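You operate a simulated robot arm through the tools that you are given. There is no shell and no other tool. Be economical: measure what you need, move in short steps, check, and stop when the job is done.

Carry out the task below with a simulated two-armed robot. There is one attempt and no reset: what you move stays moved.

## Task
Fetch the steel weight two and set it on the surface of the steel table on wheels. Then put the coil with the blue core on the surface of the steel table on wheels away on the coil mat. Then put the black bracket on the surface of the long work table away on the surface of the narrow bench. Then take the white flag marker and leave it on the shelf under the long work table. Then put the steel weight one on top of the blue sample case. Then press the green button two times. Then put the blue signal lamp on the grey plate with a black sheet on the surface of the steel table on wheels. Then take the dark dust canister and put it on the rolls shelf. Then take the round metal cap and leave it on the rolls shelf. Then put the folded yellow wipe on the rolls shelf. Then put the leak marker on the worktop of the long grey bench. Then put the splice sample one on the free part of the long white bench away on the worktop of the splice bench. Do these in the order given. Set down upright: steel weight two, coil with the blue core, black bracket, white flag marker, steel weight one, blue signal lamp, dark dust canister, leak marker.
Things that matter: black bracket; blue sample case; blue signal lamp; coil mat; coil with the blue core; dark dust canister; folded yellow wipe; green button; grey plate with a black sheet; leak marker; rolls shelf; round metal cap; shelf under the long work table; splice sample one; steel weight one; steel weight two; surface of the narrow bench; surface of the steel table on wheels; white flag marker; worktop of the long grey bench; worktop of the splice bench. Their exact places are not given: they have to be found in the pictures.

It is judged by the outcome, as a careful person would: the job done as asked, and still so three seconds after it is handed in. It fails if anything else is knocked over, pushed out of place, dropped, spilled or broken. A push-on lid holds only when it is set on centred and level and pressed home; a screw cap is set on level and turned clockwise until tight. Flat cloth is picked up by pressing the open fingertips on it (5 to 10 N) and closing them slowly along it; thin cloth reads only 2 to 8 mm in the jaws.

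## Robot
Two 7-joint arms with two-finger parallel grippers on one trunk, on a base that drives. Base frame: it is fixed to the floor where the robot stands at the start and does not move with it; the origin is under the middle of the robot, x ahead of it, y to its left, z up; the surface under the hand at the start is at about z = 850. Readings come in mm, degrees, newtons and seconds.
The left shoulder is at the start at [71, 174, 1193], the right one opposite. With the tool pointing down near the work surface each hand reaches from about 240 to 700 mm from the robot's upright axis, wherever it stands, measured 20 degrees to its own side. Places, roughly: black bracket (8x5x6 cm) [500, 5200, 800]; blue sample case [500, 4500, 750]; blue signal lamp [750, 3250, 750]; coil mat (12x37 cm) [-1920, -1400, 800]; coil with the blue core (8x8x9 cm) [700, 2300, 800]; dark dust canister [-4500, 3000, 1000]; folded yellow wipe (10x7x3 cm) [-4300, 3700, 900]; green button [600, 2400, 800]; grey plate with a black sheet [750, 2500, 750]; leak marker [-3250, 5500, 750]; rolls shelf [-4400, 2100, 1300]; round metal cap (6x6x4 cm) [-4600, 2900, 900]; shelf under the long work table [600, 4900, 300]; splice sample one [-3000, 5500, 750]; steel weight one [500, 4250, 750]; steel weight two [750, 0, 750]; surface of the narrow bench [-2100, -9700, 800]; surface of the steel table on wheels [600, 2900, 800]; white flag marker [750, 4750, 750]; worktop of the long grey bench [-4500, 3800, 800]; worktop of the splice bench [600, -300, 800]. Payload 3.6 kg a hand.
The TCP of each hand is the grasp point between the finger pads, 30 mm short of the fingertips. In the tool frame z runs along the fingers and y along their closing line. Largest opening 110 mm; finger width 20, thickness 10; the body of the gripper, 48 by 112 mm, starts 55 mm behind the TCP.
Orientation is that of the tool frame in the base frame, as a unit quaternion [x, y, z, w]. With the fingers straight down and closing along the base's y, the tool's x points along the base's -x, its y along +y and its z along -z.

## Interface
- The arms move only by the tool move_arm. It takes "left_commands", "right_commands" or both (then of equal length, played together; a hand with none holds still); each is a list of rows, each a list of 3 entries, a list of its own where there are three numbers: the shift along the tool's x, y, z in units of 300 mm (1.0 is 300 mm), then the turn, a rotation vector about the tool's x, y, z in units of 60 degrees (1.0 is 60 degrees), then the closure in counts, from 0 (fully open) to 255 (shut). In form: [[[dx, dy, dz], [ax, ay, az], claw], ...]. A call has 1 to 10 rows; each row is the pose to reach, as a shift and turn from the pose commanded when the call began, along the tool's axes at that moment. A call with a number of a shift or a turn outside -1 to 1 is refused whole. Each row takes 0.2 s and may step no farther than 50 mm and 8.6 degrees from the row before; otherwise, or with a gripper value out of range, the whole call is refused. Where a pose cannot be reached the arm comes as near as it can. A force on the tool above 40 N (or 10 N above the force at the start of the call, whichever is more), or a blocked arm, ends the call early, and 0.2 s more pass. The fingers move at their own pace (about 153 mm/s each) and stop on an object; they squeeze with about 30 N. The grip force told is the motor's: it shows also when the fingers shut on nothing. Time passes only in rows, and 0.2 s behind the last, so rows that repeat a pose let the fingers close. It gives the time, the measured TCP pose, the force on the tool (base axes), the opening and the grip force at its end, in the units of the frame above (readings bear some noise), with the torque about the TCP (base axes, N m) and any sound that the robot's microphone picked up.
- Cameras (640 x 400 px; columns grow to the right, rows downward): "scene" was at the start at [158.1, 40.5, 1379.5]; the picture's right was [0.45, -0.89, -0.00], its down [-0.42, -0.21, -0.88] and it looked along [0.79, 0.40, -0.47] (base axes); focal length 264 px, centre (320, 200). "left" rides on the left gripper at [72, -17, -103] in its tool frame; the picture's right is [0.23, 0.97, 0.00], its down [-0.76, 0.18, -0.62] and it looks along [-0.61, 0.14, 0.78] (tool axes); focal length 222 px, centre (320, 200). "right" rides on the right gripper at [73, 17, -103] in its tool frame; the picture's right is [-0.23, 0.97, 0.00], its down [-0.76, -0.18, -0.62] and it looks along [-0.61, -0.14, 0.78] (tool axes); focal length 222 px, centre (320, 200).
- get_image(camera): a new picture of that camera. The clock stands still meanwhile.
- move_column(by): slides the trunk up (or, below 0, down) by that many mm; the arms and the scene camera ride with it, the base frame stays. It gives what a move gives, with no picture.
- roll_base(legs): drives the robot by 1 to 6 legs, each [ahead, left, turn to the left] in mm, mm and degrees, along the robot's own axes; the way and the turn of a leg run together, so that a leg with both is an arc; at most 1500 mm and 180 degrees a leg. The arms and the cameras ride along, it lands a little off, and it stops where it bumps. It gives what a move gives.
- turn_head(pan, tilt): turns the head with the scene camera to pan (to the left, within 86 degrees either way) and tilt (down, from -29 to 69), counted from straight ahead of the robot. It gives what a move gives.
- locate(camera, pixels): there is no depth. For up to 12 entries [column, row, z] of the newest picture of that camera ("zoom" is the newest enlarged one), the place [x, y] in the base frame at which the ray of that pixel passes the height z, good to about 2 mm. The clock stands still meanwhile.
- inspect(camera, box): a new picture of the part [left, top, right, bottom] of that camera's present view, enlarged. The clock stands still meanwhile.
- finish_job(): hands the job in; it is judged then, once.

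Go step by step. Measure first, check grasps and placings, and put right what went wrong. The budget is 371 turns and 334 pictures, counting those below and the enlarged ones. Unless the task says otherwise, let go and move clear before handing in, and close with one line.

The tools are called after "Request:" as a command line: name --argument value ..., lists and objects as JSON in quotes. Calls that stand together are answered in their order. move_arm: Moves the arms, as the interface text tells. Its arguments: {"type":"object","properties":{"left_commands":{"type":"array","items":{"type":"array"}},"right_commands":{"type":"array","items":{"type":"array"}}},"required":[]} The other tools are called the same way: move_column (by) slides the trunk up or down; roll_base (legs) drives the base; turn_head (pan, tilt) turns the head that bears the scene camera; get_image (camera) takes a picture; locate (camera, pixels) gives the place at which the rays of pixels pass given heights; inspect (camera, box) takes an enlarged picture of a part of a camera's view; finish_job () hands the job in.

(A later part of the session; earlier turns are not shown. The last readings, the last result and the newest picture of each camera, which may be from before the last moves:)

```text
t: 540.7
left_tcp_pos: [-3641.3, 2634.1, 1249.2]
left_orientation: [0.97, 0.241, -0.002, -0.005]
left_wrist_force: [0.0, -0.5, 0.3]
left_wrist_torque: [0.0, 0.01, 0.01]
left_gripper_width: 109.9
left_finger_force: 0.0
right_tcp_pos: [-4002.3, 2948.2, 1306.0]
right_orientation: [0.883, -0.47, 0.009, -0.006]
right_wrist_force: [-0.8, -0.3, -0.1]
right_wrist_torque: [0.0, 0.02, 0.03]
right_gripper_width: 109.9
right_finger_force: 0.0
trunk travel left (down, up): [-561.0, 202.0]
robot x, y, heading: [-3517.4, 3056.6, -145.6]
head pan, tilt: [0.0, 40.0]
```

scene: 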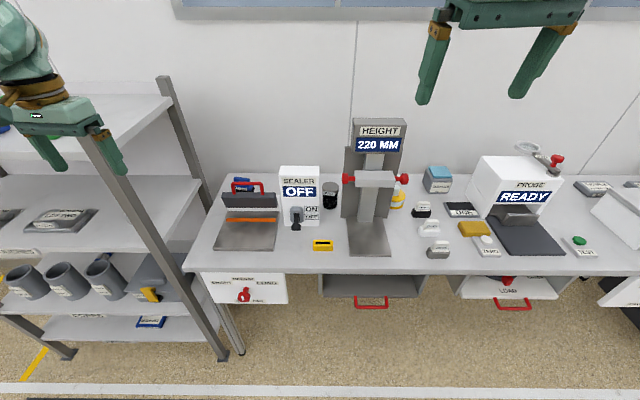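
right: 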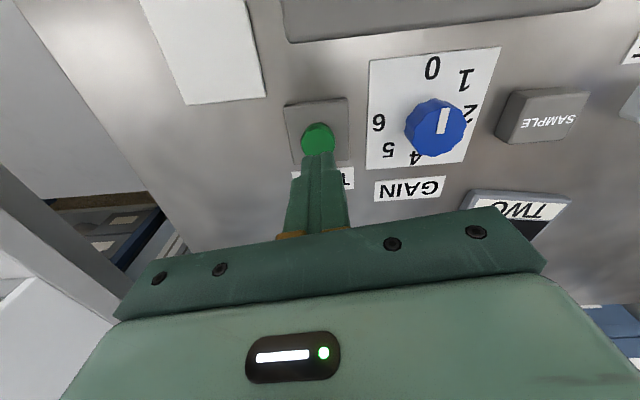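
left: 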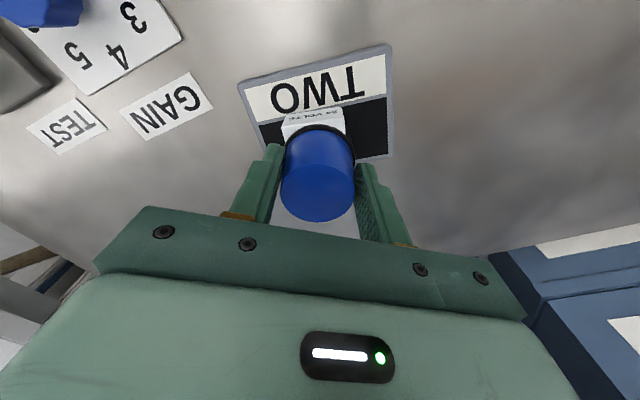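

Request:
roll_base --legs '[[360, -130, 0]]'

Request:
move_arm --right_commands '[[[0, 0, 0], [0, 0, 0.14], 0], [[0, 0, 0], [0, 0, 0.28], 0], [[0, 0, 0], [0, 0, 0.42], 0], [[0, 0, 0], [0, 0, 0.567], 0]]'

Request:
turn_head --pan -35 --tilt 45

Request:
get_image --camera "scene"

Request:
get_image --camera "right"

```text
t: 543.1
left_tcp_pos: [-4014.9, 2535.6, 1249.9]
left_orientation: [0.971, 0.24, -0.003, -0.005]
left_wrist_force: [-0.2, 0.1, 0.5]
left_wrist_torque: [0.03, -0.02, -0.02]
left_gripper_width: 110.0
left_finger_force: 0.1
right_tcp_pos: [-4375.6, 2849.9, 1306.3]
right_orientation: [0.883, -0.47, 0.01, -0.004]
right_wrist_force: [0.5, -0.6, -0.1]
right_wrist_torque: [0.01, 0.01, -0.02]
right_gripper_width: 109.9
right_finger_force: 0.1
trunk travel left (down, up): [-561.0, 202.0]
robot x, y, heading: [-3891.1, 2958.1, -145.6]
head pan, tilt: [0.0, 40.0]
```

```text
refused: row 4 steps farther than a row can; nothing moved
```

```text
t: 544.1
left_tcp_pos: [-4014.6, 2535.3, 1249.9]
left_orientation: [0.971, 0.24, -0.003, -0.005]
left_wrist_force: [-0.3, 0.8, -0.6]
left_wrist_torque: [-0.01, -0.02, 0.0]
left_gripper_width: 110.1
left_finger_force: 0.0
right_tcp_pos: [-4374.9, 2850.6, 1306.3]
right_orientation: [0.882, -0.471, 0.008, -0.006]
right_wrist_force: [-0.1, -0.2, -0.2]
right_wrist_torque: [0.01, 0.01, -0.01]
right_gripper_width: 109.9
right_finger_force: 0.0
trunk travel left (down, up): [-561.0, 202.0]
robot x, y, heading: [-3893.2, 2958.7, -145.9]
head pan, tilt: [-35.0, 45.0]
```

```text
179 pictures are left
```

scene: 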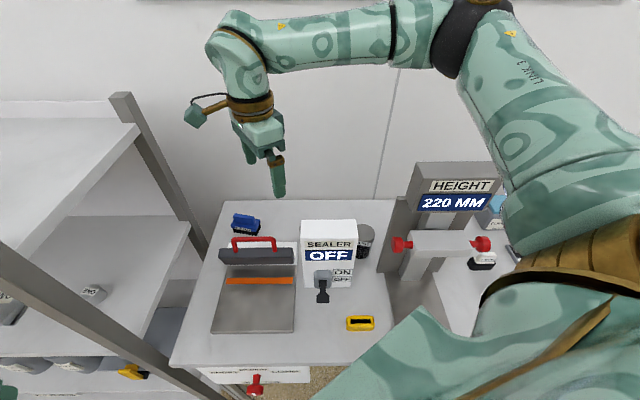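

```text
178 pictures are left
```

right: 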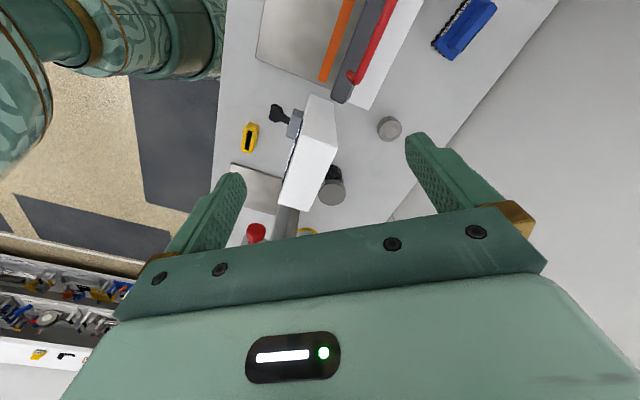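

The hand camera shows both the cap at (389,127) and the canister at (332,190). I'll measure them.

Request:
inspect --camera "right" --box '[270, 80, 430, 220]'

Request:
locate --camera "right" --pixels '[[389, 127, 840], [389, 127, 820], [332, 191, 905], [332, 191, 890], [318, 191, 905], [346, 191, 905], [337, 133, 1028], [297, 208, 1028], [250, 229, 1000], [262, 238, 1000], [480, 100, 800]]'

Request:
locate --camera "scene" --pixels '[[365, 229, 905], [365, 229, 890], [362, 258, 800]]'

```text
2.86 times, centred on (350, 150) of right
```

zoom: 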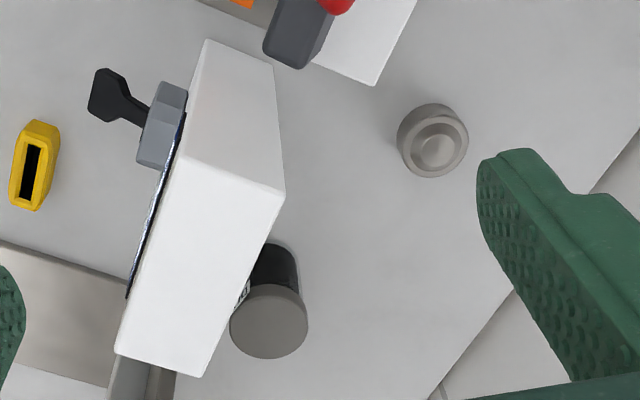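

```text
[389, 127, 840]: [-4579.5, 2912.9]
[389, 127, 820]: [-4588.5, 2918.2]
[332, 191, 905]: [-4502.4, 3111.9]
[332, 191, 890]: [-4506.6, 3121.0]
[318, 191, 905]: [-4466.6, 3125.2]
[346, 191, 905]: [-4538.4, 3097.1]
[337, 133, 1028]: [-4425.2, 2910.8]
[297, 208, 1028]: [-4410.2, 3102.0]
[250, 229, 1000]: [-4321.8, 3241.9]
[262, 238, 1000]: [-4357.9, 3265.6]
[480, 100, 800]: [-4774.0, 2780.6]
```

```text
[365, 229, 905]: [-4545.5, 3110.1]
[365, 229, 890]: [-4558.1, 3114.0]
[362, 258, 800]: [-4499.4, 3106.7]
```

Cross-checking both views puts the bench top at about z 845 and the canister near [-4490, 3085] with its top about z 965. I'll bring the hand above it, turned so the fingers close front-to-back.

Request:
move_arm --right_commands '[[[-0.12, -0.016, 0], [0, 0, 0.08], 0], [[-0.24, -0.033, 0], [0, 0, 0.16], 0], [[-0.36, -0.05, 0], [0, 0, 0.24], 0], [[-0.48, -0.065, 0], [0, 0, 0.32], 0], [[-0.6, -0.08, 0], [0, 0, 0.4], 0], [[-0.74, -0.1, 0], [0, 0, 0.48], 0], [[-0.86, -0.115, 0.05], [0, 0, 0.565], 0], [[-0.86, -0.115, 0.2], [0, 0, 0.565], 0]]'

Request:
get_image --camera "right"

Request:
get_image --camera "scene"

```text
t: 545.9
left_tcp_pos: [-4015.7, 2535.4, 1249.8]
left_orientation: [0.971, 0.24, -0.002, -0.006]
left_wrist_force: [-0.2, -1.0, 0.1]
left_wrist_torque: [0.02, -0.02, 0.0]
left_gripper_width: 109.9
left_finger_force: 0.0
right_tcp_pos: [-4488.6, 3084.4, 1245.0]
right_orientation: [-0.706, 0.708, -0.006, 0.008]
right_wrist_force: [-0.6, -0.5, -0.6]
right_wrist_torque: [0.02, -0.01, -0.03]
right_gripper_width: 109.8
right_finger_force: 0.0
trunk travel left (down, up): [-561.0, 202.0]
robot x, y, heading: [-3891.2, 2957.9, -145.8]
head pan, tilt: [-35.0, 45.0]
```

```text
176 pictures are left
```

right: 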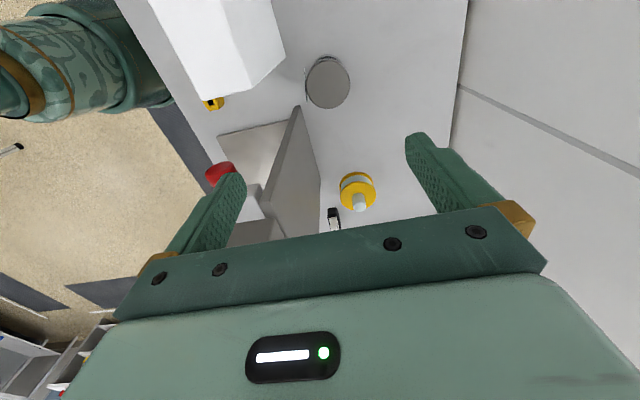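

```text
175 pictures are left
```

scene: 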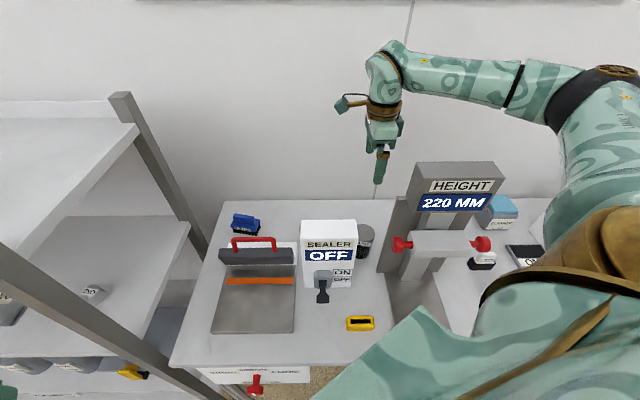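

Request:
locate --camera "right" --pixels '[[328, 82, 905], [328, 82, 940], [328, 82, 970], [306, 82, 967], [350, 82, 967], [315, 195, 900], [298, 108, 1100], [285, 50, 1050]]'

```text
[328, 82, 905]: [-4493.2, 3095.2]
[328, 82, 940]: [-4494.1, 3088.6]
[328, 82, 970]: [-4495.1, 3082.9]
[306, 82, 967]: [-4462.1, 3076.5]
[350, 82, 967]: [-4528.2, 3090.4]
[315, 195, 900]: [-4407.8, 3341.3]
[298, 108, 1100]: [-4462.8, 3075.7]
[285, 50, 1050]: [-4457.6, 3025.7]
```

The lid is centred at [-4493, 3087], top z ≈ 947. With the right arm, though, the forearm would sweep low over the height tower (top ≈ 1234), so I'll use the left arm, whose elbow lies over the low side. First I'll raise everything and back out.

Request:
move_column --by 150

Request:
roll_base --legs '[[-420, 0, 0]]'

```text
t: 547.7
left_tcp_pos: [-4016.2, 2534.2, 1400.2]
left_orientation: [0.971, 0.241, -0.002, -0.005]
left_wrist_force: [0.0, 0.8, -1.1]
left_wrist_torque: [0.01, 0.01, -0.01]
left_gripper_width: 110.2
left_finger_force: 0.1
right_tcp_pos: [-4490.4, 3084.3, 1394.2]
right_orientation: [0.708, -0.706, 0.007, -0.007]
right_wrist_force: [0.2, -0.7, 0.2]
right_wrist_torque: [0.0, 0.01, 0.0]
right_gripper_width: 110.0
right_finger_force: 0.0
trunk travel left (down, up): [-711.0, 52.0]
robot x, y, heading: [-3890.7, 2957.0, -145.6]
head pan, tilt: [-35.0, 45.0]
```

```text
t: 550.2
left_tcp_pos: [-3675.5, 2768.2, 1399.4]
left_orientation: [0.972, 0.234, -0.003, -0.005]
left_wrist_force: [0.1, 0.1, -0.6]
left_wrist_torque: [0.02, 0.01, 0.02]
left_gripper_width: 110.1
left_finger_force: 0.0
right_tcp_pos: [-4143.2, 3323.3, 1391.9]
right_orientation: [-0.703, 0.711, -0.008, 0.008]
right_wrist_force: [0.5, 0.5, -0.6]
right_wrist_torque: [0.02, 0.03, 0.03]
right_gripper_width: 110.0
right_finger_force: 0.0
trunk travel left (down, up): [-711.0, 52.0]
robot x, y, heading: [-3548.2, 3192.3, -146.4]
head pan, tilt: [-35.0, 45.0]
```

Request:
roll_base --legs '[[0, 0, -68.6]]'

Request:
move_arm --left_commands '[[[0, 0, 0.1], [0, 0, -0.14], 0], [[0, 0, 0.2], [0, 0, -0.28], 0], [[0, 0, 0.3], [0, 0, -0.42], 0], [[0, 0, 0.3], [0, 0, -0.56], 0], [[0, 0, 0.3], [0, 0, -0.7], 0], [[0, 0, 0.3], [0, 0, -0.84], 0], [[0, 0, 0.3], [0, 0, -0.98], 0]]'

```text
t: 553.6
left_tcp_pos: [-3986.7, 3157.2, 1399.9]
left_orientation: [0.935, -0.353, 0.001, -0.006]
left_wrist_force: [-0.2, -0.4, -1.4]
left_wrist_torque: [0.03, 0.02, 0.01]
left_gripper_width: 109.9
left_finger_force: 0.1
right_tcp_pos: [-3642.3, 3796.1, 1394.2]
right_orientation: [-0.181, 0.983, -0.011, 0.002]
right_wrist_force: [0.4, 0.8, 1.1]
right_wrist_torque: [-0.02, 0.0, -0.01]
right_gripper_width: 110.0
right_finger_force: 0.1
trunk travel left (down, up): [-711.0, 52.0]
robot x, y, heading: [-3543.6, 3192.5, 145.0]
head pan, tilt: [-35.0, 45.0]
```

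```text
t: 555.2
left_tcp_pos: [-3985.4, 3157.8, 1309.6]
left_orientation: [0.988, 0.153, 0.004, -0.004]
left_wrist_force: [-1.2, -0.8, -0.9]
left_wrist_torque: [-0.01, 0.01, 0.0]
left_gripper_width: 110.1
left_finger_force: 0.0
right_tcp_pos: [-3642.8, 3796.2, 1394.9]
right_orientation: [-0.182, 0.983, -0.01, 0.001]
right_wrist_force: [-0.6, -0.4, 0.7]
right_wrist_torque: [0.05, 0.0, 0.01]
right_gripper_width: 109.8
right_finger_force: 0.1
trunk travel left (down, up): [-711.0, 52.0]
robot x, y, heading: [-3547.9, 3194.2, 145.2]
head pan, tilt: [-35.0, 45.0]
```

Request:
move_arm --left_commands '[[[0, 0, 0], [0, 0, -0.14], 0], [[0, 0, 0], [0, 0, -0.28], 0], [[0, 0, 0], [0, 0, -0.42], 0], [[0, 0, 0], [0, 0, -0.56], 0], [[0, 0, 0], [0, 0, -0.7], 0], [[0, 0, 0], [0, 0, -0.84], 0], [[0, 0, 0], [0, 0, -0.98], 0]]'

Request:
move_arm --left_commands '[[[0, 0, 0], [0, 0, -0.12], 0], [[0, 0, 0], [0, 0, -0.227], 0]]'

Request:
roll_base --legs '[[250, 230, 0]]'

Request:
get_image --camera "left"

```text
t: 556.8
left_tcp_pos: [-4052.3, 3152.7, 1309.4]
left_orientation: [0.79, 0.613, 0.017, 0.001]
left_wrist_force: [-0.6, -0.3, 0.6]
left_wrist_torque: [0.03, 0.03, 0.02]
left_gripper_width: 110.1
left_finger_force: 0.1
left hand out of reach, approached as far as the arm can: row 4, 5, 6, 7
right_tcp_pos: [-3645.0, 3793.1, 1395.2]
right_orientation: [-0.181, 0.983, -0.01, 0.003]
right_wrist_force: [-0.5, 0.0, 0.7]
right_wrist_torque: [0.04, -0.01, 0.01]
right_gripper_width: 109.8
right_finger_force: 0.0
trunk travel left (down, up): [-711.0, 52.0]
robot x, y, heading: [-3544.8, 3193.2, 145.3]
head pan, tilt: [-35.0, 45.0]
```

```text
t: 557.4
left_tcp_pos: [-4109.2, 3152.4, 1299.3]
left_orientation: [0.711, 0.703, 0.014, 0.002]
left_wrist_force: [-0.1, 0.3, -0.2]
left_wrist_torque: [-0.02, -0.04, -0.03]
left_gripper_width: 109.9
left_finger_force: 0.0
left hand out of reach, approached as far as the arm can: row 1, 2
right_tcp_pos: [-3645.0, 3794.5, 1394.7]
right_orientation: [-0.181, 0.983, -0.011, 0.003]
right_wrist_force: [0.9, 0.5, -1.0]
right_wrist_torque: [0.03, 0.0, -0.01]
right_gripper_width: 110.2
right_finger_force: 0.0
trunk travel left (down, up): [-711.0, 52.0]
robot x, y, heading: [-3543.9, 3189.4, 145.3]
head pan, tilt: [-35.0, 45.0]
```

```text
t: 559.7
left_tcp_pos: [-4447.3, 3119.8, 1300.5]
left_orientation: [0.713, 0.701, 0.013, 0.001]
left_wrist_force: [0.6, 0.7, 0.4]
left_wrist_torque: [0.03, 0.02, 0.01]
left_gripper_width: 109.9
left_finger_force: 0.0
right_tcp_pos: [-3981.2, 3760.6, 1394.2]
right_orientation: [-0.179, 0.984, -0.01, 0.001]
right_wrist_force: [-0.4, -0.5, 0.1]
right_wrist_torque: [0.0, -0.02, 0.02]
right_gripper_width: 109.7
right_finger_force: 0.1
trunk travel left (down, up): [-711.0, 52.0]
robot x, y, heading: [-3887.2, 3154.1, 144.9]
head pan, tilt: [-35.0, 45.0]
```

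```text
174 pictures are left
```

left: 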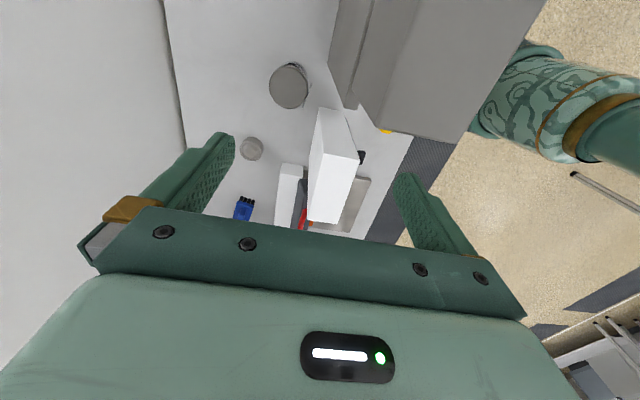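

The hand view shows the lid at (288,86) and the cap at (251,148). I'll re-measure them with the left camera.

Request:
locate --camera "left" --pixels '[[289, 85, 947], [270, 85, 947], [308, 85, 947], [251, 148, 885], [251, 148, 875], [240, 148, 885], [263, 148, 885], [320, 105, 1073], [352, 108, 855], [360, 158, 1073]]'

Request:
turn_head --pan 30 --tilt 45

Request:
get_image --camera "scene"

```text
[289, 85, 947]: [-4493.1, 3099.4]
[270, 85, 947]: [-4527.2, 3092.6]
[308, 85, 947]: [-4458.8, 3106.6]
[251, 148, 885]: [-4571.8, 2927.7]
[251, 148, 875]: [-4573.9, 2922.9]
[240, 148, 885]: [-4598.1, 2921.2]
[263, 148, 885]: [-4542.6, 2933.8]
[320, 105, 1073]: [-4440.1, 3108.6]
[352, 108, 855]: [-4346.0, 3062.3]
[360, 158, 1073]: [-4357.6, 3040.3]
```

```text
t: 561.0
left_tcp_pos: [-4449.5, 3120.6, 1300.9]
left_orientation: [0.714, 0.7, 0.014, 0.002]
left_wrist_force: [-0.2, 0.5, 0.0]
left_wrist_torque: [0.01, 0.0, 0.02]
left_gripper_width: 109.9
left_finger_force: 0.0
right_tcp_pos: [-3981.2, 3759.2, 1393.5]
right_orientation: [-0.179, 0.984, -0.01, 0.003]
right_wrist_force: [1.1, -0.3, 1.2]
right_wrist_torque: [-0.04, 0.0, -0.03]
right_gripper_width: 109.9
right_finger_force: 0.1
trunk travel left (down, up): [-711.0, 52.0]
robot x, y, heading: [-3885.4, 3154.2, 144.6]
head pan, tilt: [30.0, 45.0]
```

```text
173 pictures are left
```

scene: 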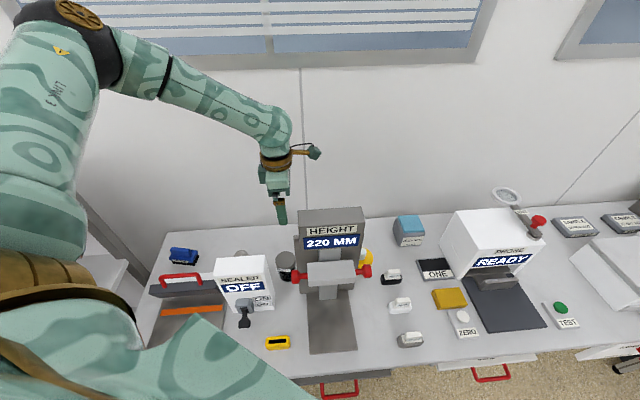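

Request:
move_arm --left_commands '[[[-0.04, -0.07, 0], [0, 0, 0], 0], [[-0.093, -0.147, 0], [0, 0, -0.02], 0]]'

Request:
move_column --by -190

Request:
get_image --camera "left"

Request:
get_image --camera "scene"

```text
t: 561.6
left_tcp_pos: [-4495.5, 3092.7, 1298.3]
left_orientation: [0.707, 0.707, 0.014, 0.002]
left_wrist_force: [-1.1, 0.6, -0.2]
left_wrist_torque: [-0.01, -0.03, 0.0]
left_gripper_width: 110.0
left_finger_force: 0.0
right_tcp_pos: [-3982.4, 3759.3, 1393.9]
right_orientation: [-0.178, 0.984, -0.01, 0.003]
right_wrist_force: [-1.2, 0.0, 0.7]
right_wrist_torque: [-0.01, 0.04, 0.04]
right_gripper_width: 110.0
right_finger_force: 0.0
trunk travel left (down, up): [-711.0, 52.0]
robot x, y, heading: [-3887.4, 3157.6, 144.8]
head pan, tilt: [30.0, 45.0]
```

```text
t: 563.7
left_tcp_pos: [-4493.8, 3093.2, 1108.0]
left_orientation: [0.706, 0.708, 0.014, 0.002]
left_wrist_force: [0.1, -0.8, 0.7]
left_wrist_torque: [0.04, 0.01, -0.02]
left_gripper_width: 110.2
left_finger_force: 0.0
right_tcp_pos: [-3981.2, 3758.9, 1204.6]
right_orientation: [-0.179, 0.984, -0.01, 0.001]
right_wrist_force: [0.1, 0.1, 0.4]
right_wrist_torque: [0.02, 0.0, 0.0]
right_gripper_width: 110.1
right_finger_force: 0.1
trunk travel left (down, up): [-521.0, 242.0]
robot x, y, heading: [-3889.6, 3157.9, 145.0]
head pan, tilt: [30.0, 45.0]
```

```text
172 pictures are left
```

left: 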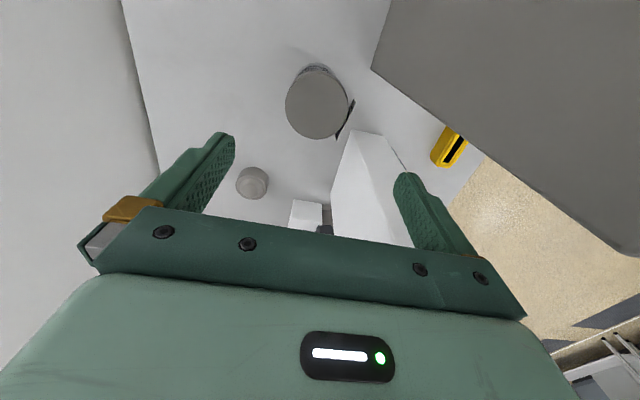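

```text
171 pictures are left
```

scene: 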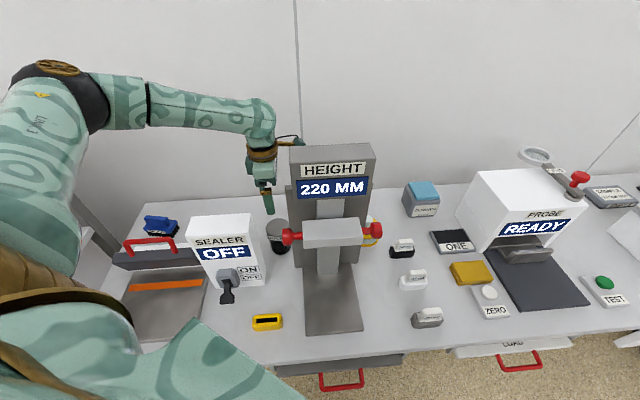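

Request:
locate --camera "left" --pixels '[[372, 68, 850], [390, 0, 850], [317, 106, 947], [286, 106, 947], [350, 106, 947], [317, 106, 930], [252, 182, 885], [332, 208, 850], [355, 132, 1073], [381, 137, 1073]]'

```text
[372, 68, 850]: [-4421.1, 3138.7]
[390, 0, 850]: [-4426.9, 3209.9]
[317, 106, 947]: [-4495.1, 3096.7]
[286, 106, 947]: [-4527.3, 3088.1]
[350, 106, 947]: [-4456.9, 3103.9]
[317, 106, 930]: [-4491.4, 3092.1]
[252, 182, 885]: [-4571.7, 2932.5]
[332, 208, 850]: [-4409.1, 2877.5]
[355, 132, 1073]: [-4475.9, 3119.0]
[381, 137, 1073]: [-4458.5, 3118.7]
```

The canister is clear of both neighbours on all sides of my fingers' path. I'll descend to z 908, open.

Request:
move_arm --left_commands '[[[0, 0, 0.15], [0, 0, 0], 0], [[0, 0, 0.3], [0, 0, 0], 0], [[0, 0, 0.4], [0, 0, 0], 0], [[0, 0, 0.5], [0, 0, 0], 0]]'

Request:
get_image --camera "left"

```text
t: 564.7
left_tcp_pos: [-4491.1, 3093.4, 957.5]
left_orientation: [0.707, 0.707, 0.014, 0.003]
left_wrist_force: [0.4, -0.3, -1.4]
left_wrist_torque: [0.01, 0.02, 0.06]
left_gripper_width: 110.2
left_finger_force: 0.1
right_tcp_pos: [-3982.7, 3760.1, 1203.8]
right_orientation: [-0.179, 0.984, -0.01, 0.003]
right_wrist_force: [-0.1, -0.2, -0.1]
right_wrist_torque: [0.01, -0.02, 0.0]
right_gripper_width: 110.0
right_finger_force: 0.1
trunk travel left (down, up): [-521.0, 242.0]
robot x, y, heading: [-3888.9, 3155.1, 145.0]
head pan, tilt: [30.0, 45.0]
```

```text
170 pictures are left
```

left: 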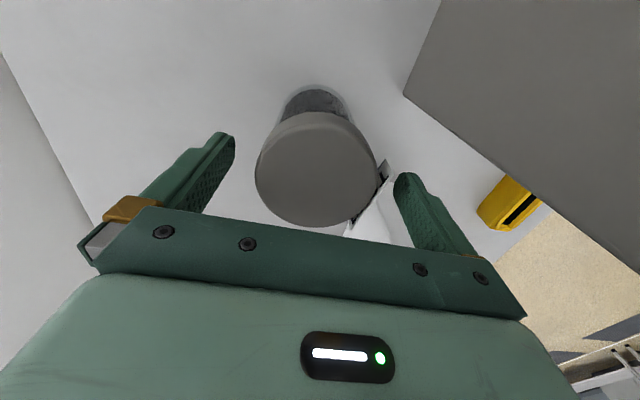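

Request:
move_arm --left_commands '[[[0.017, 0, 0.06], [0, 0, 0], 0], [[0.017, 0, 0.12], [0, 0, 0], 0], [[0.017, 0, 0.165], [0, 0, 0], 0], [[0.017, 0, 0.165], [0, 0, 0], 60], [[0.017, 0, 0.165], [0, 0, 0], 120], [[0.017, 0, 0.165], [0, 0, 0], 255], [[0.017, 0, 0.165], [0, 0, 0], 255]]'

Request:
get_image --camera "left"

```text
t: 566.3
left_tcp_pos: [-4488.5, 3100.2, 908.0]
left_orientation: [0.706, 0.708, 0.014, 0.001]
left_wrist_force: [-2.9, 0.0, 4.1]
left_wrist_torque: [-0.04, 0.43, -0.03]
left_gripper_width: 69.5
left_finger_force: 29.8
right_tcp_pos: [-3981.9, 3760.4, 1203.5]
right_orientation: [-0.179, 0.984, -0.009, 0.002]
right_wrist_force: [-0.8, 0.9, -0.2]
right_wrist_torque: [-0.02, 0.03, -0.01]
right_gripper_width: 109.8
right_finger_force: 0.1
trunk travel left (down, up): [-521.0, 242.0]
robot x, y, heading: [-3886.0, 3152.8, 144.7]
head pan, tilt: [30.0, 45.0]
```

```text
169 pictures are left
```

left: 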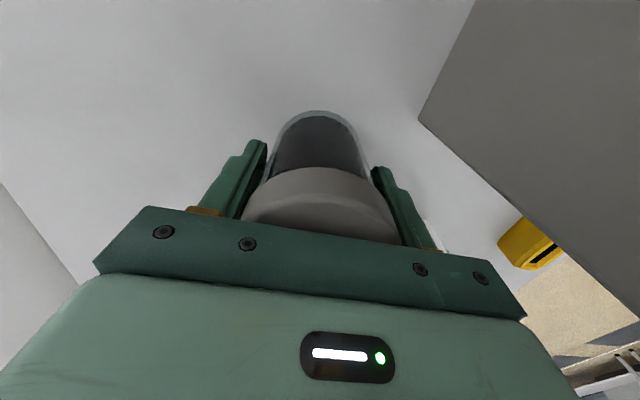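

Gripped at 69.5 mm. I'll lift slightly and check the load and that the body comes with the lid.

Request:
move_arm --left_commands '[[[0, 0, -0.03], [0, 0, 0], 255], [[0, 0, -0.08], [0, 0, 0], 255], [[0, 0, -0.12], [0, 0, 0], 255], [[0, 0, -0.12], [0, 0, 0], 255]]'

Request:
get_image --camera "left"

Request:
inspect --camera "scene" --box '[220, 160, 340, 280]'

```text
t: 567.3
left_tcp_pos: [-4490.2, 3101.7, 944.1]
left_orientation: [0.707, 0.707, 0.014, 0.002]
left_wrist_force: [-0.8, -1.1, -4.7]
left_wrist_torque: [-0.01, 0.0, -0.01]
left_gripper_width: 69.6
left_finger_force: 30.2
right_tcp_pos: [-3982.0, 3760.0, 1204.4]
right_orientation: [-0.179, 0.984, -0.01, 0.003]
right_wrist_force: [-0.2, -1.0, 0.2]
right_wrist_torque: [-0.04, -0.01, -0.01]
right_gripper_width: 109.7
right_finger_force: 0.0
trunk travel left (down, up): [-521.0, 242.0]
robot x, y, heading: [-3888.4, 3158.4, 145.1]
head pan, tilt: [30.0, 45.0]
```

```text
168 pictures are left
```

left: 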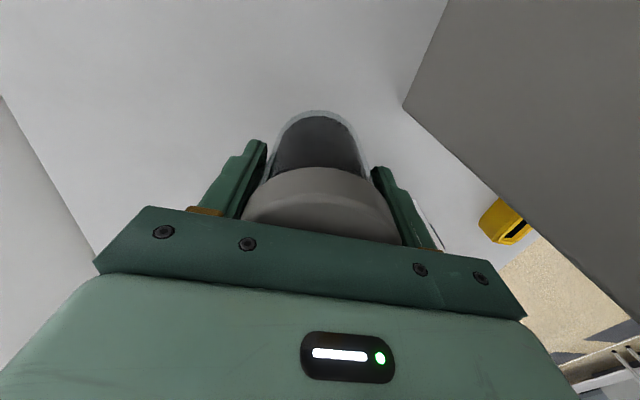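

```text
3.33 times, centred on (280, 220) of scene
```

zoom: 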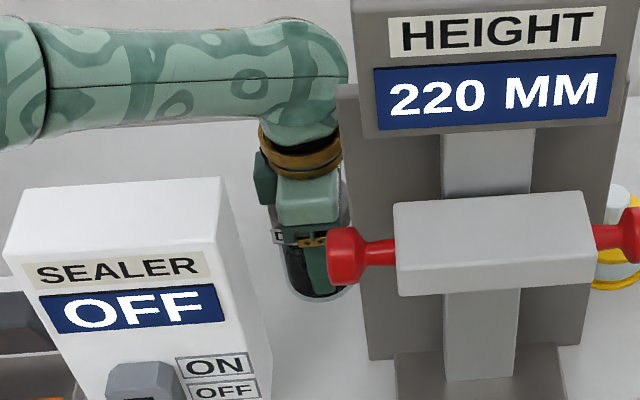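

The whole canister lifted (about 0.45 kg). I'll raise it with the trunk and then the arm, straight up.

Request:
move_column --by 240

Request:
move_arm --left_commands '[[[0, 0, -0.15], [0, 0, 0], 255], [[0, 0, -0.3], [0, 0, 0], 255], [[0, 0, -0.45], [0, 0, 0], 255], [[0, 0, -0.6], [0, 0, 0], 255], [[0, 0, -0.75], [0, 0, 0], 255]]'

Request:
get_image --camera "scene"

```text
t: 569.8
left_tcp_pos: [-4490.9, 3100.0, 1184.8]
left_orientation: [0.706, 0.708, 0.014, 0.002]
left_wrist_force: [-0.8, 0.0, -4.6]
left_wrist_torque: [0.03, -0.02, -0.01]
left_gripper_width: 69.5
left_finger_force: 29.7
right_tcp_pos: [-3982.2, 3760.6, 1443.2]
right_orientation: [-0.179, 0.984, -0.01, 0.003]
right_wrist_force: [0.5, 0.0, -0.7]
right_wrist_torque: [-0.01, 0.0, 0.0]
right_gripper_width: 110.0
right_finger_force: 0.0
trunk travel left (down, up): [-761.0, 2.0]
robot x, y, heading: [-3886.9, 3152.6, 145.1]
head pan, tilt: [30.0, 45.0]
```

```text
t: 571.0
left_tcp_pos: [-4495.6, 3097.6, 1412.0]
left_orientation: [0.706, 0.708, 0.014, 0.002]
left_wrist_force: [0.5, 0.2, -3.2]
left_wrist_torque: [0.01, 0.03, -0.03]
left_gripper_width: 69.5
left_finger_force: 30.0
right_tcp_pos: [-3981.1, 3761.0, 1443.2]
right_orientation: [-0.179, 0.984, -0.011, 0.002]
right_wrist_force: [0.7, -0.5, 0.7]
right_wrist_torque: [0.02, 0.01, 0.02]
right_gripper_width: 110.2
right_finger_force: 0.0
trunk travel left (down, up): [-761.0, 2.0]
robot x, y, heading: [-3887.9, 3154.6, 144.9]
head pan, tilt: [30.0, 45.0]
```

```text
166 pictures are left
```

scene: 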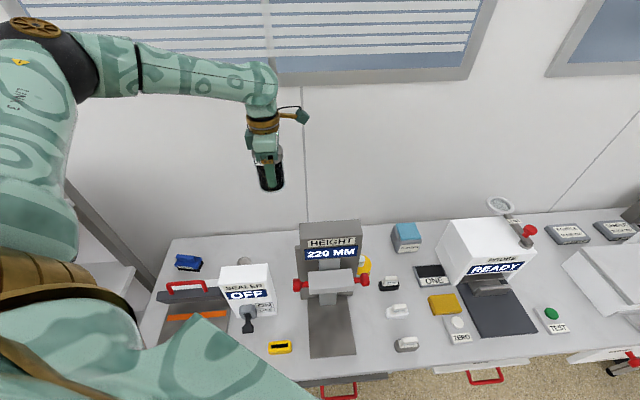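

Canister is high and clear. I'll back out and turn to face the rack.

Request:
roll_base --legs '[[-420, 0, 0], [0, 0, 35]]'

Request:
turn_head --pan 35 --tilt 15

Request:
get_image --camera "scene"

```text
t: 575.3
left_tcp_pos: [-3997.5, 2509.5, 1411.5]
left_orientation: [0.452, 0.892, 0.014, -0.002]
left_wrist_force: [-1.0, -0.1, -3.9]
left_wrist_torque: [0.03, -0.01, 0.0]
left_gripper_width: 69.7
left_finger_force: 29.8
right_tcp_pos: [-3973.0, 3347.9, 1444.4]
right_orientation: [-0.475, 0.88, -0.009, 0.005]
right_wrist_force: [-0.4, 0.3, 0.7]
right_wrist_torque: [0.02, 0.03, 0.03]
right_gripper_width: 109.9
right_finger_force: 0.2
trunk travel left (down, up): [-761.0, 2.0]
robot x, y, heading: [-3541.5, 2917.7, -179.1]
head pan, tilt: [30.0, 45.0]
```

```text
t: 576.2
left_tcp_pos: [-3997.1, 2509.5, 1413.0]
left_orientation: [0.453, 0.892, 0.013, -0.003]
left_wrist_force: [0.9, 0.3, -3.2]
left_wrist_torque: [0.03, 0.02, 0.0]
left_gripper_width: 69.7
left_finger_force: 29.8
right_tcp_pos: [-3973.3, 3345.8, 1444.0]
right_orientation: [-0.475, 0.88, -0.009, 0.006]
right_wrist_force: [0.2, 0.1, 0.3]
right_wrist_torque: [0.01, 0.04, -0.01]
right_gripper_width: 110.1
right_finger_force: 0.1
trunk travel left (down, up): [-761.0, 2.0]
robot x, y, heading: [-3540.4, 2913.8, -179.1]
head pan, tilt: [35.0, 15.0]
```

```text
165 pictures are left
```

scene: 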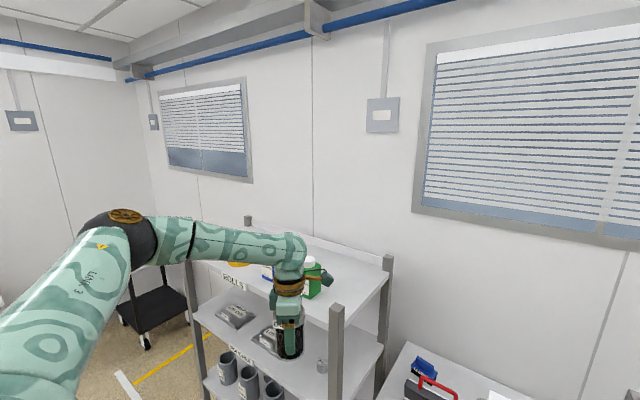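

Request:
roll_base --legs '[[0, 500, 0]]'

Request:
turn_head --pan 5 --tilt 25

Request:
get_image --camera "scene"

```text
t: 579.2
left_tcp_pos: [-3999.4, 2018.8, 1412.0]
left_orientation: [0.46, 0.888, 0.014, -0.002]
left_wrist_force: [-0.1, 0.6, -3.1]
left_wrist_torque: [0.01, 0.0, -0.01]
left_gripper_width: 69.6
left_finger_force: 30.3
right_tcp_pos: [-3961.3, 2856.0, 1443.1]
right_orientation: [-0.468, 0.884, -0.009, 0.004]
right_wrist_force: [-0.4, 0.6, -0.2]
right_wrist_torque: [0.0, -0.02, 0.03]
right_gripper_width: 110.0
right_finger_force: 0.0
trunk travel left (down, up): [-761.0, 2.0]
robot x, y, heading: [-3538.3, 2414.5, -180.0]
head pan, tilt: [35.0, 15.0]
```

```text
t: 580.1
left_tcp_pos: [-3999.1, 2016.4, 1411.3]
left_orientation: [0.46, 0.888, 0.015, -0.003]
left_wrist_force: [0.8, -0.4, -3.6]
left_wrist_torque: [0.03, -0.01, 0.01]
left_gripper_width: 69.6
left_finger_force: 29.6
right_tcp_pos: [-3961.6, 2854.1, 1444.2]
right_orientation: [-0.468, 0.884, -0.009, 0.005]
right_wrist_force: [0.7, 0.3, -0.3]
right_wrist_torque: [0.02, -0.01, 0.0]
right_gripper_width: 109.7
right_finger_force: 0.1
trunk travel left (down, up): [-761.0, 2.0]
robot x, y, heading: [-3537.6, 2415.6, -180.0]
head pan, tilt: [5.0, 25.0]
```

```text
164 pictures are left
```

scene: 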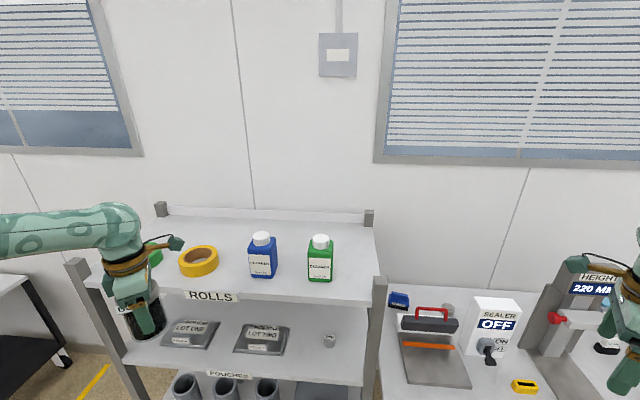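

Request:
locate --camera "scene" --pixels '[[290, 298, 1250], [290, 298, 1300], [290, 298, 1330], [350, 280, 1290], [375, 290, 1290], [335, 282, 1290], [262, 276, 1290], [320, 282, 1290], [165, 212, 1290], [370, 222, 1290], [197, 270, 1290], [230, 255, 1290]]'

Request:
get_image --camera "left"

```text
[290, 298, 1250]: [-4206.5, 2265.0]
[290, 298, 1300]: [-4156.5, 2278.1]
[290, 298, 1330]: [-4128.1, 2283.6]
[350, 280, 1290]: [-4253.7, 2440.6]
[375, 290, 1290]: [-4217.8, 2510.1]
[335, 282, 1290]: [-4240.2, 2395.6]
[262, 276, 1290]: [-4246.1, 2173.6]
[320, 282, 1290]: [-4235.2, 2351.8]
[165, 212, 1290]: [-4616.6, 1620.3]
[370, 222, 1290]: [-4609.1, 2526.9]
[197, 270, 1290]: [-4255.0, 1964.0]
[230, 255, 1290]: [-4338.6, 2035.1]
```

```text
163 pictures are left
```

left: 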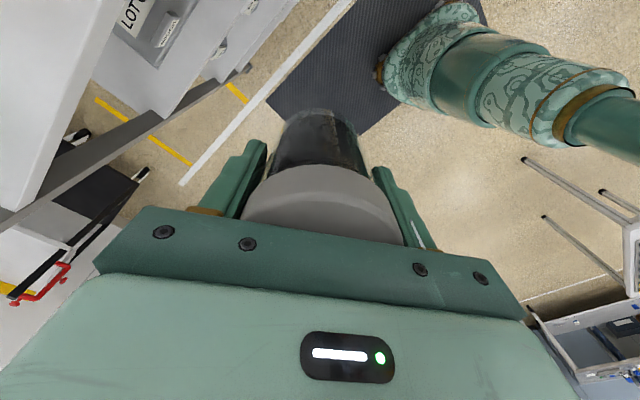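

The rolls shelf top is about z 1280, depth x −4190…−4600. There's room right of the green bottle, so I'll put the canister at about [-4340, 2430], driving it in above the shelf.

Request:
roll_base --legs '[[0, -414, 0], [200, 0, 0]]'

Request:
turn_head --pan 35 --tilt 30

Request:
get_image --camera "scene"

```text
t: 583.9
left_tcp_pos: [-4199.3, 2432.6, 1413.6]
left_orientation: [0.459, 0.888, 0.013, -0.004]
left_wrist_force: [0.7, 0.3, -3.6]
left_wrist_torque: [0.04, 0.07, -0.03]
left_gripper_width: 69.8
left_finger_force: 30.2
right_tcp_pos: [-4160.0, 3268.9, 1445.6]
right_orientation: [-0.468, 0.884, -0.008, 0.004]
right_wrist_force: [0.1, -0.2, -0.2]
right_wrist_torque: [-0.01, 0.02, 0.03]
right_gripper_width: 109.9
right_finger_force: 0.0
trunk travel left (down, up): [-761.0, 2.0]
robot x, y, heading: [-3737.8, 2830.8, -180.1]
head pan, tilt: [5.0, 25.0]
```

```text
t: 584.8
left_tcp_pos: [-4202.4, 2432.1, 1412.2]
left_orientation: [0.459, 0.888, 0.014, -0.002]
left_wrist_force: [-0.2, 0.0, -3.6]
left_wrist_torque: [0.0, 0.02, -0.04]
left_gripper_width: 69.4
left_finger_force: 30.1
right_tcp_pos: [-4163.5, 3270.2, 1444.2]
right_orientation: [-0.468, 0.884, -0.008, 0.006]
right_wrist_force: [-0.3, -0.2, 0.4]
right_wrist_torque: [-0.01, -0.05, 0.0]
right_gripper_width: 109.9
right_finger_force: 0.1
trunk travel left (down, up): [-761.0, 2.0]
robot x, y, heading: [-3739.8, 2829.4, -180.0]
head pan, tilt: [35.0, 30.0]
```

```text
162 pictures are left
```

scene: 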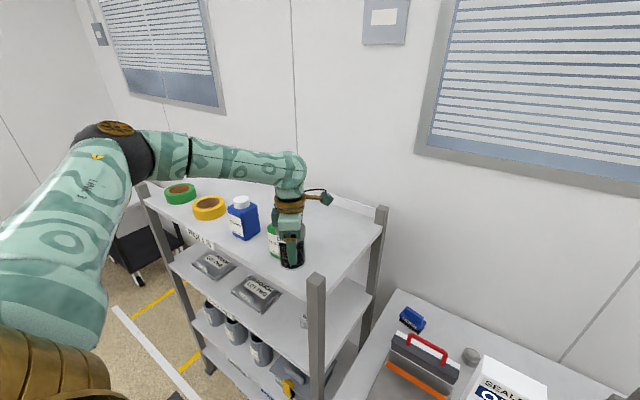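

Request:
roll_base --legs '[[140, 0, 0]]'

Request:
get_image --camera "scene"

Request:
inspect --camera "scene" --box '[200, 160, 400, 285]'

```text
t: 586.2
left_tcp_pos: [-4338.2, 2431.0, 1411.8]
left_orientation: [0.459, 0.888, 0.014, -0.002]
left_wrist_force: [0.3, -0.3, -4.8]
left_wrist_torque: [0.04, 0.0, 0.0]
left_gripper_width: 69.6
left_finger_force: 29.5
right_tcp_pos: [-4302.3, 3267.9, 1444.9]
right_orientation: [-0.468, 0.883, -0.008, 0.004]
right_wrist_force: [0.5, -0.2, -0.1]
right_wrist_torque: [0.04, 0.06, -0.03]
right_gripper_width: 110.0
right_finger_force: 0.1
trunk travel left (down, up): [-761.0, 2.0]
robot x, y, heading: [-3876.2, 2829.0, -179.8]
head pan, tilt: [35.0, 30.0]
```

```text
161 pictures are left
```

scene: 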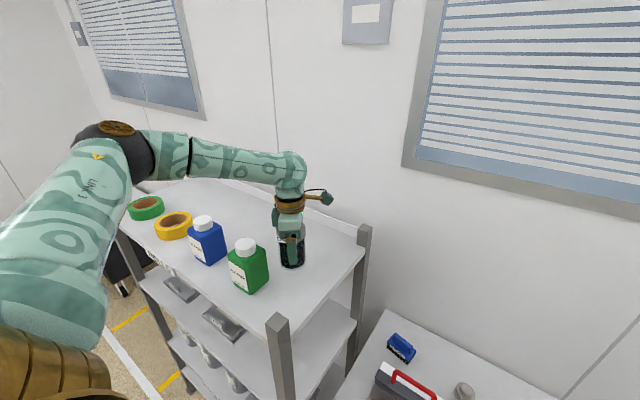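

```text
3.20 times, centred on (300, 222) of scene
```

zoom: 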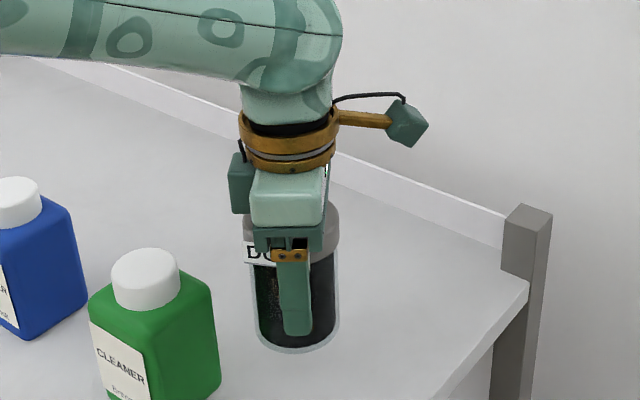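

Over free shelf behind and right of the green bottle. I'll lower.

Request:
move_arm --left_commands '[[[0, 0, 0.08], [0, 0, 0], 255], [[0, 0, 0.13], [0, 0, 0], 255], [[0, 0, 0.145], [0, 0, 0], 255], [[0, 0, 0.155], [0, 0, 0], 255], [[0, 0, 0.165], [0, 0, 0], 255], [[0, 0, 0.175], [0, 0, 0], 255]]'

```text
t: 587.6
left_tcp_pos: [-4340.2, 2433.5, 1358.9]
left_orientation: [0.459, 0.888, 0.014, -0.002]
left_wrist_force: [0.7, 0.0, -3.5]
left_wrist_torque: [0.03, 0.02, 0.0]
left_gripper_width: 69.8
left_finger_force: 29.7
right_tcp_pos: [-4304.7, 3268.2, 1442.5]
right_orientation: [-0.468, 0.884, -0.008, 0.005]
right_wrist_force: [-0.3, -0.2, -0.1]
right_wrist_torque: [-0.02, 0.01, 0.01]
right_gripper_width: 110.2
right_finger_force: 0.0
trunk travel left (down, up): [-761.0, 2.0]
robot x, y, heading: [-3879.2, 2827.4, -180.0]
head pan, tilt: [35.0, 30.0]
```

Request:
move_arm --left_commands '[[[0, 0, 0.01], [0, 0, 0], 255], [[0, 0, 0.02], [0, 0, 0], 255], [[0, 0, 0.03], [0, 0, 0], 255], [[0, 0, 0.04], [0, 0, 0], 255], [[0, 0, 0.05], [0, 0, 0], 255], [[0, 0, 0.06], [0, 0, 0], 255]]'

```text
t: 588.7
left_tcp_pos: [-4338.3, 2435.0, 1350.9]
left_orientation: [0.459, 0.889, 0.011, -0.008]
left_wrist_force: [6.7, 1.2, 14.5]
left_wrist_torque: [-0.48, -0.06, 0.13]
left_gripper_width: 69.4
left_finger_force: 30.4
right_tcp_pos: [-4300.9, 3268.2, 1443.4]
right_orientation: [-0.469, 0.883, -0.009, 0.005]
right_wrist_force: [0.7, -0.4, 0.0]
right_wrist_torque: [0.01, -0.02, 0.01]
right_gripper_width: 110.1
right_finger_force: 0.0
trunk travel left (down, up): [-761.0, 2.0]
robot x, y, heading: [-3878.6, 2827.5, -179.9]
head pan, tilt: [35.0, 30.0]
stopped in row 5 (left hand): the force on the tool passed its limit at 42 N (the readings are from after the stop); the commanded pose is now the measured one
```

Contact. I'll release and rise.

Request:
move_arm --left_commands '[[[0, 0, -0.006], [0, 0, 0], 70], [[0, 0, -0.006], [0, 0, 0], 30], [[0, 0, -0.08], [0, 0, 0], 20], [[0, 0, -0.2], [0, 0, 0], 20], [[0, 0, -0.34], [0, 0, 0], 0], [[0, 0, -0.45], [0, 0, 0], 0]]'

Request:
inspect --camera "scene" --box '[200, 160, 400, 285]'

```text
t: 590.1
left_tcp_pos: [-4338.3, 2429.1, 1481.5]
left_orientation: [0.458, 0.889, 0.012, -0.006]
left_wrist_force: [0.0, -0.2, 0.3]
left_wrist_torque: [0.0, 0.02, -0.01]
left_gripper_width: 110.0
left_finger_force: 0.0
right_tcp_pos: [-4303.1, 3268.3, 1444.4]
right_orientation: [-0.468, 0.883, -0.009, 0.005]
right_wrist_force: [0.3, -0.6, -0.5]
right_wrist_torque: [0.01, 0.0, 0.01]
right_gripper_width: 110.0
right_finger_force: 0.0
trunk travel left (down, up): [-761.0, 2.0]
robot x, y, heading: [-3875.9, 2824.8, -179.9]
head pan, tilt: [35.0, 30.0]
```

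```text
3.20 times, centred on (300, 222) of scene
```

zoom: 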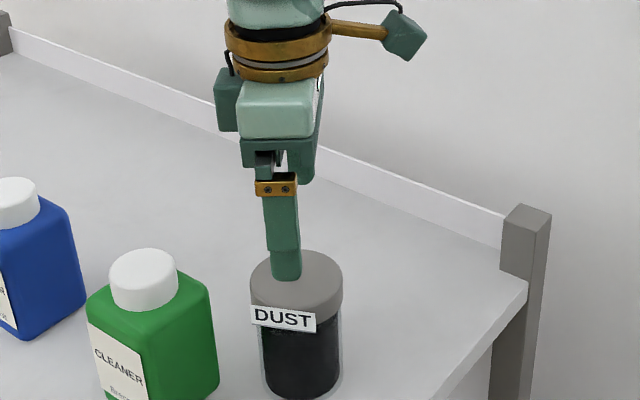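

The canister stands upright on the shelf. Next the round metal cap at about [-4573, 2927]: I'll back out, turn right 50°, and move in with the left hand still high.

Request:
roll_base --legs '[[-340, 0, 0], [0, 0, -50], [374, 200, 0]]'

Request:
get_image --camera "left"

```text
t: 596.7
left_tcp_pos: [-4550.6, 3062.3, 1481.6]
left_orientation: [0.786, 0.619, 0.012, 0.0]
left_wrist_force: [0.0, 0.0, -0.2]
left_wrist_torque: [-0.04, 0.0, 0.01]
left_gripper_width: 109.9
left_finger_force: 0.0
right_tcp_pos: [-3894.1, 3587.2, 1444.3]
right_orientation: [-0.061, 0.998, -0.01, 0.0]
right_wrist_force: [0.0, -0.1, -0.6]
right_wrist_torque: [0.0, 0.01, 0.02]
right_gripper_width: 110.0
right_finger_force: 0.0
trunk travel left (down, up): [-761.0, 2.0]
robot x, y, heading: [-3947.8, 2980.0, 131.1]
head pan, tilt: [35.0, 30.0]
```

```text
158 pictures are left
```

left: 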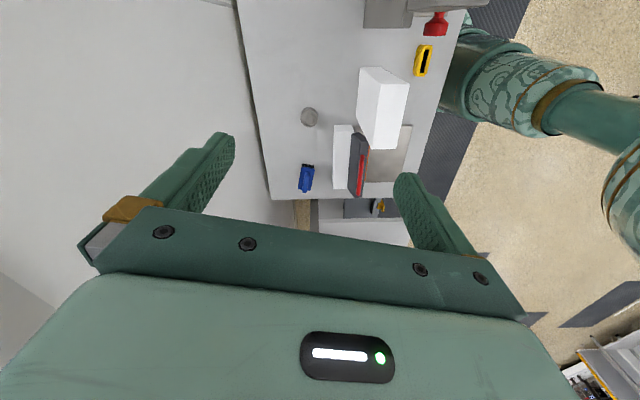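

Request:
locate --camera "left" --pixels '[[310, 117, 885], [310, 117, 870], [301, 117, 885], [319, 117, 885], [360, 70, 1050], [358, 130, 1050]]'

```text
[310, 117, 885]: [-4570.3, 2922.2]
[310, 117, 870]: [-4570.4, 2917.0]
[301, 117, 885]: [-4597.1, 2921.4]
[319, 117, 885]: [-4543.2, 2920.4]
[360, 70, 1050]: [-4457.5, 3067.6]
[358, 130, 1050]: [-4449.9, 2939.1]
```

Request:
move_arm --left_commands '[[[-0.16, 0.015, 0], [0, 0, 0], 0], [[-0.31, 0.03, 0], [0, 0, 0], 0], [[-0.47, 0.045, 0], [0, 0, 0], 0]]'

Request:
move_column --by -300

Request:
get_image --camera "left"

Request:
get_image --camera "scene"

```text
t: 597.5
left_tcp_pos: [-4573.6, 2921.3, 1474.0]
left_orientation: [0.786, 0.618, 0.013, 0.0]
left_wrist_force: [0.2, -0.8, 0.6]
left_wrist_torque: [0.01, -0.03, -0.02]
left_gripper_width: 109.8
left_finger_force: 0.1
right_tcp_pos: [-3896.3, 3586.3, 1444.1]
right_orientation: [-0.06, 0.998, -0.01, 0.001]
right_wrist_force: [-0.5, -0.2, 0.1]
right_wrist_torque: [0.04, -0.03, 0.0]
right_gripper_width: 109.8
right_finger_force: 0.0
trunk travel left (down, up): [-761.0, 2.0]
robot x, y, heading: [-3947.1, 2974.0, 130.9]
head pan, tilt: [35.0, 30.0]
```

```text
t: 600.5
left_tcp_pos: [-4571.3, 2922.8, 1178.4]
left_orientation: [0.786, 0.619, 0.013, 0.0]
left_wrist_force: [-0.8, 0.1, -1.0]
left_wrist_torque: [0.0, -0.03, 0.01]
left_gripper_width: 110.0
left_finger_force: 0.1
right_tcp_pos: [-3895.6, 3586.6, 1144.1]
right_orientation: [-0.06, 0.998, -0.01, 0.0]
right_wrist_force: [-0.3, -0.3, 0.6]
right_wrist_torque: [0.01, 0.0, 0.01]
right_gripper_width: 110.2
right_finger_force: 0.0
trunk travel left (down, up): [-461.0, 302.0]
robot x, y, heading: [-3946.4, 2978.1, 131.1]
head pan, tilt: [35.0, 30.0]
```

```text
157 pictures are left
```

left: 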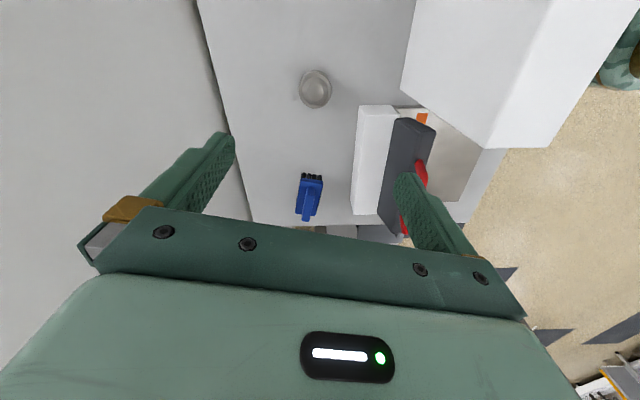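

```text
156 pictures are left
```

scene: 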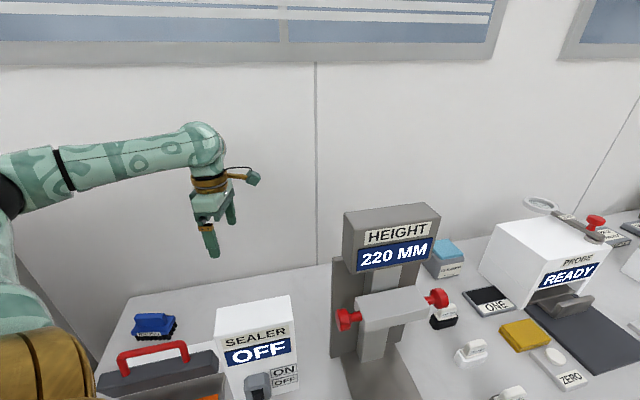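

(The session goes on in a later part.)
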